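You operate a simulated robot arm through the tools that you are given. There is no shell and no other tool. Be economical: measure what you need, move in short steps, check, and stop when the job is done.

Carry out the task below with a simulated robot arm. There is one attempt and no reset: what you move stays moved.

TASK
Take the yellow soap bar and put it on the white card on the foot of the bed.
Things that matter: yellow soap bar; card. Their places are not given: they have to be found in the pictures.

It is judged by the outcome, as a careful person would: the job done as asked, and still so three seconds after it is handed in. It fails if anything else is knocked over, pushed out of place, dropped, spilled or broken.

THE ROBOT
A 7-joint arm with a two-finger parallel gripper, fixed in place. Base frame: the origin is at the foot of the arm, x ahead of it, y to its left, z up; the work surface is at about z = 0. Lengths are in mm, angles in degrees, forces in N, time in s.
With the tool pointing down near the work surface it reaches from about 240 to 620 mm from the base axis. Its first joint turns from -66.0 to 66.0 degrees. Payload 2.6 kg.
Tool frame: the origin (TCP) lies between the finger pads and is the grasp point; the fingertips stand 30 mm ahead of it; z points along the fingers, y is the line along which they close. The gripper opens to 94 mm. The fingers are 28 mm wide and 10 mm thick; the gripper's body (50 by 96 mm) begins 55 mm behind the TCP.
Orientation is that of the tool frame in the base frame, as a unit quaternion [w, x, y, z]. With the fingers straight down and closing along the base's y, the tool's x points along the base's -x, its y along +y and its z along -z.

THE INTERFACE
- The arm moves only by the tool play_rows. Its argument "series" is one flat list of numbers, 7 for each row, row after row: the turn, a rotation vector about the tool's x, y, z in degrees, then the shift along the tool's x, y, z in mm, then the finger opening in mm, from 0 to 94. In form: [wx, wy, wz, dx, dy, dz, jaw, wx, wy, wz, dx, dy, dz, jaw, ...]. A call has 1 to 12 rows; each row shifts and turns the commanded pose from where the row before left it, along the tool's axes as they then stand. A row lasts 0.2 s, in which the tool goes at most 50 mm and 8.6 degrees; a call with a longer step from one row to the next is refused whole, and so is a gripper value outside its range. A pose out of reach is approached as far as the arm can. The call stops where the force on the tool passes 40 N (or 10 N more than at its start, if that is more) or the arm is blocked; 0.2 s more then pass. The fingers move at their own pace (about 72 mm/s each) and stop on an object; they squeeze with about 29 N. The grip force told is the motor's: it shows also when the fingers shut on nothing. Time passes only in rows, and 0.2 s behind the last, so rows that do not move let the fingers close. It gives the time, the measured TCP pose, the force on the tool (base axes), the opening and the grip force at its end, in the units of the frame above (readings bear some noise).
- Cameras (640 x 400 px; columns grow to the right, rows downward): "scene" is fixed at [27.1, 419.7, 577.1]; the picture's right is [-0.86, -0.51, 0.00], its down [-0.23, 0.39, -0.89] and it looks along [0.46, -0.77, -0.45] (base axes); focal length 310 px, centre (320, 200). "wrist" rides on the gripper at [-37, 0, -58] in the tool frame; the picture's right is [0.00, -1.00, 0.00], its down [0.97, 0.00, -0.24] and it looks along [0.24, 0.00, 0.97] (tool axes); focal length 218 px, centre (320, 200).
- capture(camera): a new picture of that camera. No time passes.
- probe_pixels(camera, pixels): there is no depth. For up to 12 entries [column, row, z] of the newest picture of that camera ("zoom" is the newest enlarged one), the place [x, y] in the base frame at which the ray of that pixel passes the height z, good to about 2 mm. No time passes.
- close_up(camera, box): a new picture of the part [left, top, right, bottom] of that camera's present view, enlarged. No time passes.
- close_job(): hands the job in; it is judged then, once.

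Work in short steps. Measure before you move; look again where a grasp or a placing could have gone wrong, and mend it. You have 60 turns and 22 pictures in all, the two below and enlarged ones among them. Open the gripper and draw the arm clear of the work before you hand the job in, unless the task says otherwise; then end with one line.

The tools are called after "Call:" as name(argument=value, ...) on one line, values as JSON. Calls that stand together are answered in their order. play_rows: Moves the arm, as the interface text tells. Its arguments: {"type":"object","properties":{"series":{"type":"array","items":{"type":"number"}}},"required":["series"]} The other tools are called the same way: capture (camera) takes a picture; probe_pixels (camera, pixels) gives the place at which the rays of pixels pass given heights; close_up (camera, box) takes an enlarged picture of a part of a camera's view; close_job () hands the job in.

At the start:

```text
clock: 0.0
tool_pos: [398.8, -219.2, 243.3]
orientation: [0.0, 0.0, 1.0, 0.001]
contact_force: [0.3, 0.1, 0.5]
gripper_width: 94.2
gripper_force: 0.0
```

scene: 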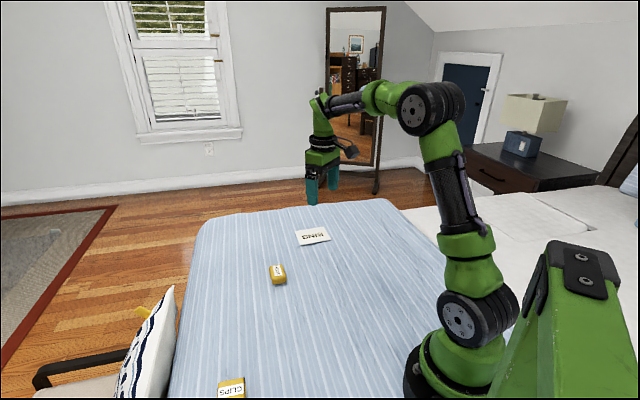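
wrist: 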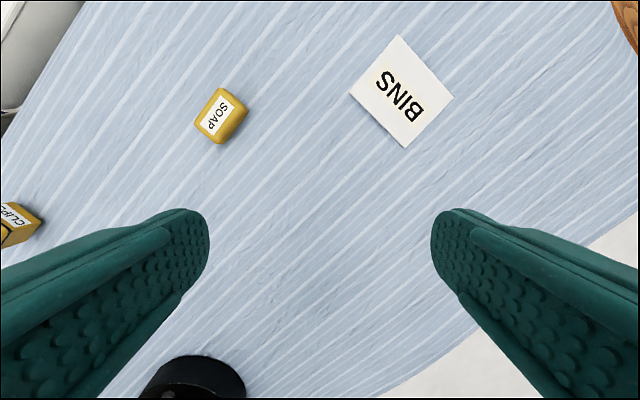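

The soap is at wrist pixel (221,116) and the white card at (401,91). I'll measure their outlines.

Call:
close_up(camera="wrist", box=[180, 70, 260, 160])

Call:
close_up(camera="scene", box=[240, 210, 350, 300])

Call:
probe_pixels(camera="wrist", pixels=[[399, 34, 0], [453, 97, 0], [405, 147, 0], [349, 92, 0], [221, 88, 20], [249, 100, 20], [219, 144, 0], [195, 122, 20], [221, 116, 20]])

Call:
probe_pixels(camera="scene", pixels=[[312, 237, 0], [277, 286, 0], [277, 286, 20], [296, 231, 0], [326, 227, 0], [331, 240, 0], [300, 245, 0]])

```text
4.44 times, centred on (220, 115) of wrist
```

zoom: 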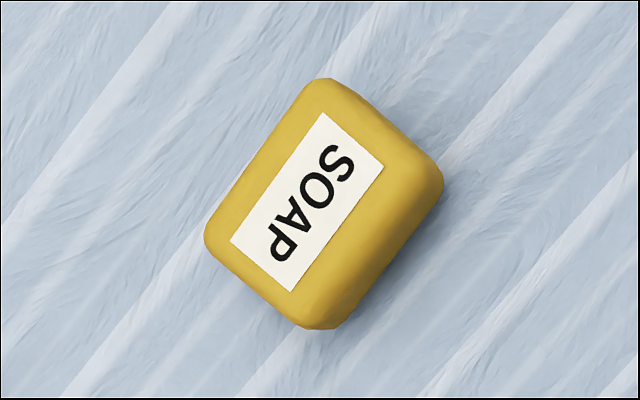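

```text
4.44 times, centred on (295, 255) of scene
```

zoom: 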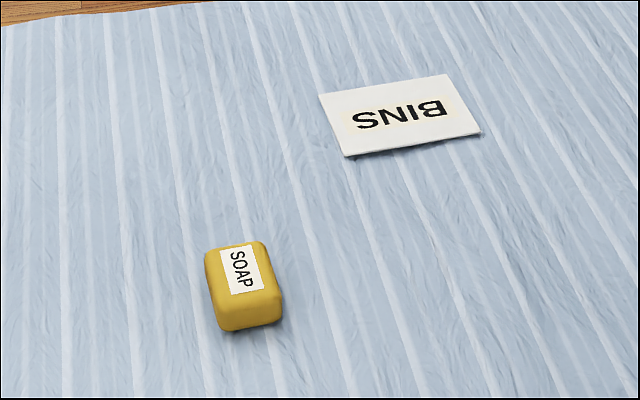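

```text
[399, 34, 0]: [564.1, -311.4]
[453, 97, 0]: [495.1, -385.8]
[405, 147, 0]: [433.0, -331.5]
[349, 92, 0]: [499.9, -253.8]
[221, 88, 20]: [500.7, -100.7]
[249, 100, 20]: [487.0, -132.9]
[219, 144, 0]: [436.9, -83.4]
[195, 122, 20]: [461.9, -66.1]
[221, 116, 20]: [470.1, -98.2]
```

```text
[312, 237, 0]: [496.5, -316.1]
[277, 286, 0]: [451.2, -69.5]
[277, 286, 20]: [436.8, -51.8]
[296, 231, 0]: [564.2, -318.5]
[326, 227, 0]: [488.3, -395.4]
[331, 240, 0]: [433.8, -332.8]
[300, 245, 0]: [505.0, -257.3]
```

I'll cross-check the label centre from both cameras at several heights to find the soap's top height.

Call:
probe_pixels(camera="zoom", pixels=[[241, 268, 10], [241, 268, 20], [241, 268, 30], [241, 268, 40], [219, 250, 25], [256, 242, 25], [264, 288, 25], [228, 294, 25], [228, 333, 0], [283, 320, 0]])

Call:
probe_pixels(camera="wrist", pixels=[[217.1, 115.4, 10], [217.1, 115.4, 20], [217.1, 115.4, 30], [217.1, 115.4, 40], [220.7, 95.2, 25], [234.2, 106.4, 25], [213.7, 135.7, 25], [200, 124.7, 25]])

```text
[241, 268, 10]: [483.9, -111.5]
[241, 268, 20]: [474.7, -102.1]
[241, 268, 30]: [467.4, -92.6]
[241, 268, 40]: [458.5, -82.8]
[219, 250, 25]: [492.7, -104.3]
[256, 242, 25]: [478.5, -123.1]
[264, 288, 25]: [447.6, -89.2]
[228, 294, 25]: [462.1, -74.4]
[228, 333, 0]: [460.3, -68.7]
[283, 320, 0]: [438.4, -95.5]
```

```text
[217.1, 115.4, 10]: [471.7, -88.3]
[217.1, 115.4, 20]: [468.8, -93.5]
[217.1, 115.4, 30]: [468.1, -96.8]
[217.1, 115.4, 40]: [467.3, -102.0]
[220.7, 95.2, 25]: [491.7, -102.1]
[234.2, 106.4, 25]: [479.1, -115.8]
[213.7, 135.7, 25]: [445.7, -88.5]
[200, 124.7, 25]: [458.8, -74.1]
```

Soap: top at about z 27, centre (469,-96), long axis at about -42°. Card centre is about (498,-320). I'll rotate 42°, move over the soap and lower to about z 153.

Call:
play_rows(series=[0, 0, 8.4, 0, 0, 0, 94, 0, 0, 8.4, 0, 0, 0, 94, 0, 0, 8.4, 0, 0, 0, 94, 0, 0, 8.4, 0, 0, 0, 94, 0, 0, 8.4, 0, 0, 0, 94, 0, 0, 0, 7.6, 34.6, 0, 94, 0, 0, 0, 7.6, 34.6, 0, 94, 0, 0, 0, 7.6, 34.6, 0, 94, 0, 0, 0, 7.5, 34.7, 0, 94, 0, 0, 0, 0, 0, 30, 94, 0, 0, 0, 0, 0, 30, 94, 0, 0, 0, 0, 0, 30, 94])

Call:
capture(camera="wrist")

```text
clock: 2.6
tool_pos: [469.0, -94.7, 152.6]
orientation: [0.0, 0.359, 0.934, 0.0]
contact_force: [-0.4, -0.6, 0.2]
gripper_width: 94.2
gripper_force: 0.0
```

```text
17 pictures are left
```

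wrist: 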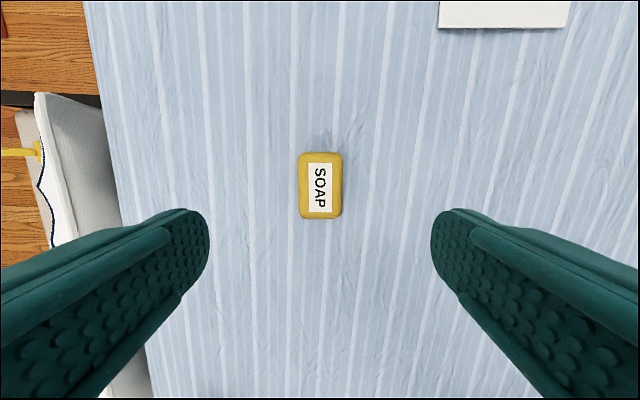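

Soap is aligned with the jaws, its label centred near (320,187). I'll check its position before descending.

Call:
probe_pixels(camera="wrist", pixels=[[320, 187, 27], [320, 154, 22], [320, 217, 5], [298, 186, 15], [343, 186, 15]])

```text
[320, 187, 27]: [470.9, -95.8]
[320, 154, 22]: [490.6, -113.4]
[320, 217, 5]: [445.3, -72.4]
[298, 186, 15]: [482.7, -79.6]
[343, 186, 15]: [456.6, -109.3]
```

Position is confirmed within 2 mm, so I'll descend to about z 37 and close.

Call:
play_rows(series=[0, 0, 0, -1, 0, 40, 94, 0, 0, 0, 0, 0, 40, 94, 0, 0, 0, 0, 0, 25, 94, 0, 0, 0, 0, 0, 11, 94, 0, 0, 0, 0, 0, 0, 30, 0, 0, 0, 0, 0, 0, 20, 0, 0, 0, 0, 0, 0, 20, 0, 0, 0, 0, 0, 0, 20])

```text
clock: 4.4
tool_pos: [470.0, -96.9, 36.7]
orientation: [0.0, 0.358, 0.934, 0.0]
contact_force: [-0.4, 0.0, 0.9]
gripper_width: 39.1
gripper_force: 28.8
```

Gripped at 39 mm wide with 29 N. Lift, carry over the card and look.

Call:
play_rows(series=[0, 0, 0, 0, 0, -20, 20, 0, 0, 0, 0, 0, -30, 20, 0, 0, 0, 0, 0, -30, 20, 0, 0, 0, -28.35, -24.5, 0, 20, 0, 0, 0, -28.35, -24.5, 0, 20, 0, 0, 0, -28.35, -24.5, 0, 20, 0, 0, 0, -28.35, -24.5, 0, 20, 0, 0, 0, -28.35, -24.5, 0, 20, 0, 0, 0, -28.35, -24.5, 0, 20, 0, 0, 0, 0, 0, 0, 20])

Call:
capture(camera="wrist")

Call:
close_up(camera="scene", box=[240, 160, 380, 260])

```text
clock: 6.6
tool_pos: [497.4, -319.6, 116.4]
orientation: [0.001, 0.359, 0.933, 0.0]
contact_force: [-0.5, 0.0, -0.1]
gripper_width: 39.4
gripper_force: 29.2
```

```text
16 pictures are left
```

wrist: 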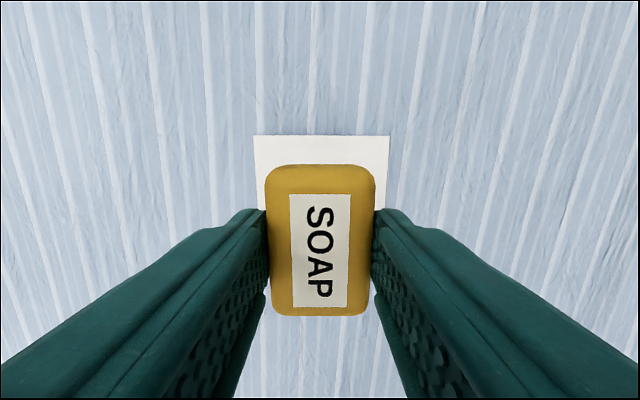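

```text
4.00 times, centred on (310, 210) of scene
```

zoom: 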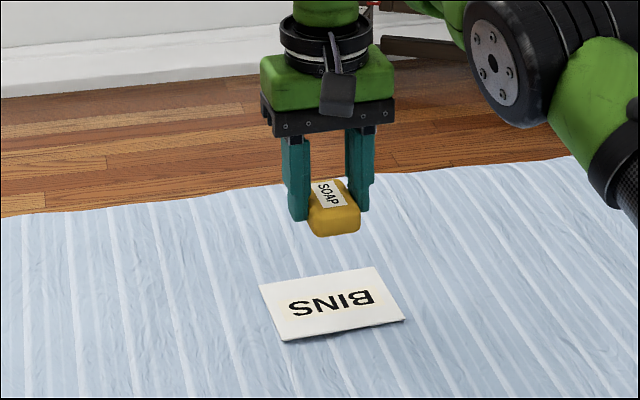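

The soap hangs centred over the card. I'll lower it to just above the card.

Call:
play_rows(series=[0, 0, 0, 0, 0, 30, 20, 0, 0, 0, 0, 0, 30, 20, 0, 0, 0, 0, 0, 12, 20, 0, 0, 0, 0, 0, 4, 20, 0, 0, 0, 0, 0, 2, 20, 0, 0, 0, 0, 0, 0, 20])

Call:
close_up(camera="scene", box=[270, 190, 350, 250])

```text
clock: 8.0
tool_pos: [498.8, -319.3, 39.5]
orientation: [0.0, 0.359, 0.933, 0.0]
contact_force: [-0.2, 0.0, -0.4]
gripper_width: 39.3
gripper_force: 28.6
```

```text
6.67 times, centred on (310, 220) of scene
```

zoom: 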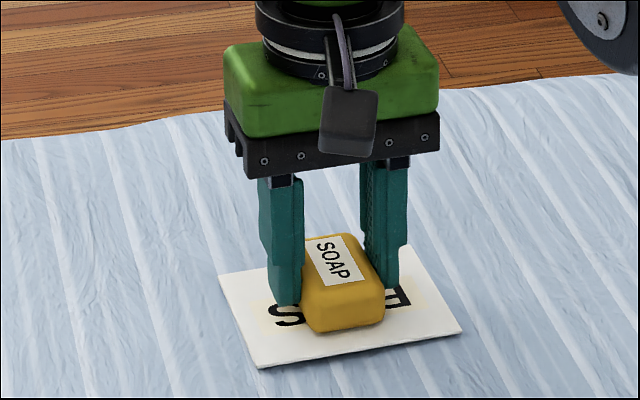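

Nearly touching and well centred. I'll lower in 1 mm steps to feel for contact.

Call:
play_rows(series=[0, 0, 0, 0, 0, 1, 20, 0, 0, 0, 0, 0, 0.5, 20, 0, 0, 0, 0, 0, 0, 20])

```text
clock: 8.8
tool_pos: [497.8, -320.0, 38.2]
orientation: [-0.001, 0.358, 0.934, 0.0]
contact_force: [-0.7, 0.1, 1.4]
gripper_width: 39.2
gripper_force: 29.2
```

Slight contact, under about 1.5 mm gap. Release, then rise straight up.

Call:
play_rows(series=[0, 0, 0, 0, 0, 0.5, 20, 0, 0, 0, 0, 0, 0, 44, 0, 0, 0, 0, 0, 0, 60, 0, 0, 0, 0, 0, 0, 80, 0, 0, 0, 0, 0, 0, 80, 0, 0, 0, 0, 0, -15, 80, 0, 0, 0, 0, 0, -30, 80, 0, 0, 0, 0, 0, -40, 80, 0, 0, 0, 0, 0, -40, 80, 0, 0, 0, 0, 0, -40, 80])

Call:
capture(camera="wrist")

Call:
close_up(camera="scene", box=[270, 190, 350, 250])

```text
clock: 11.0
tool_pos: [498.2, -318.4, 201.2]
orientation: [0.001, 0.358, 0.934, 0.0]
contact_force: [-0.9, -0.7, 0.8]
gripper_width: 79.9
gripper_force: 0.1
```

```text
13 pictures are left
```

wrist: 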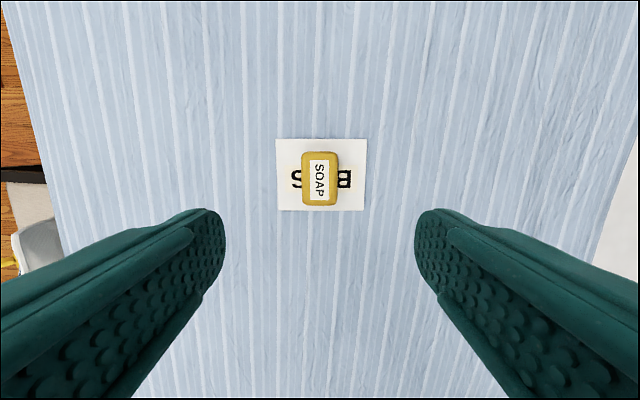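

```text
6.67 times, centred on (310, 220) of scene
```

zoom: 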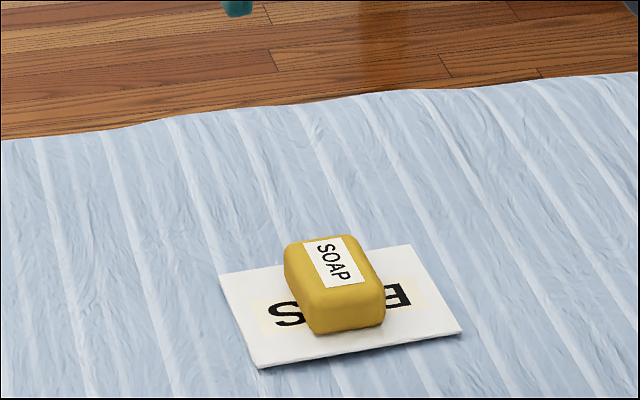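

The soap rests flat on the card, fully inside its edges, and the gripper is open and clear at z 201. Handing in.

Call:
close_job()

```text
The job is handed in.
```

The yellow soap bar is on the white card at the foot of the bed, lying flat within the card's edges; the gripper is open and clear, and nothing else was moved.
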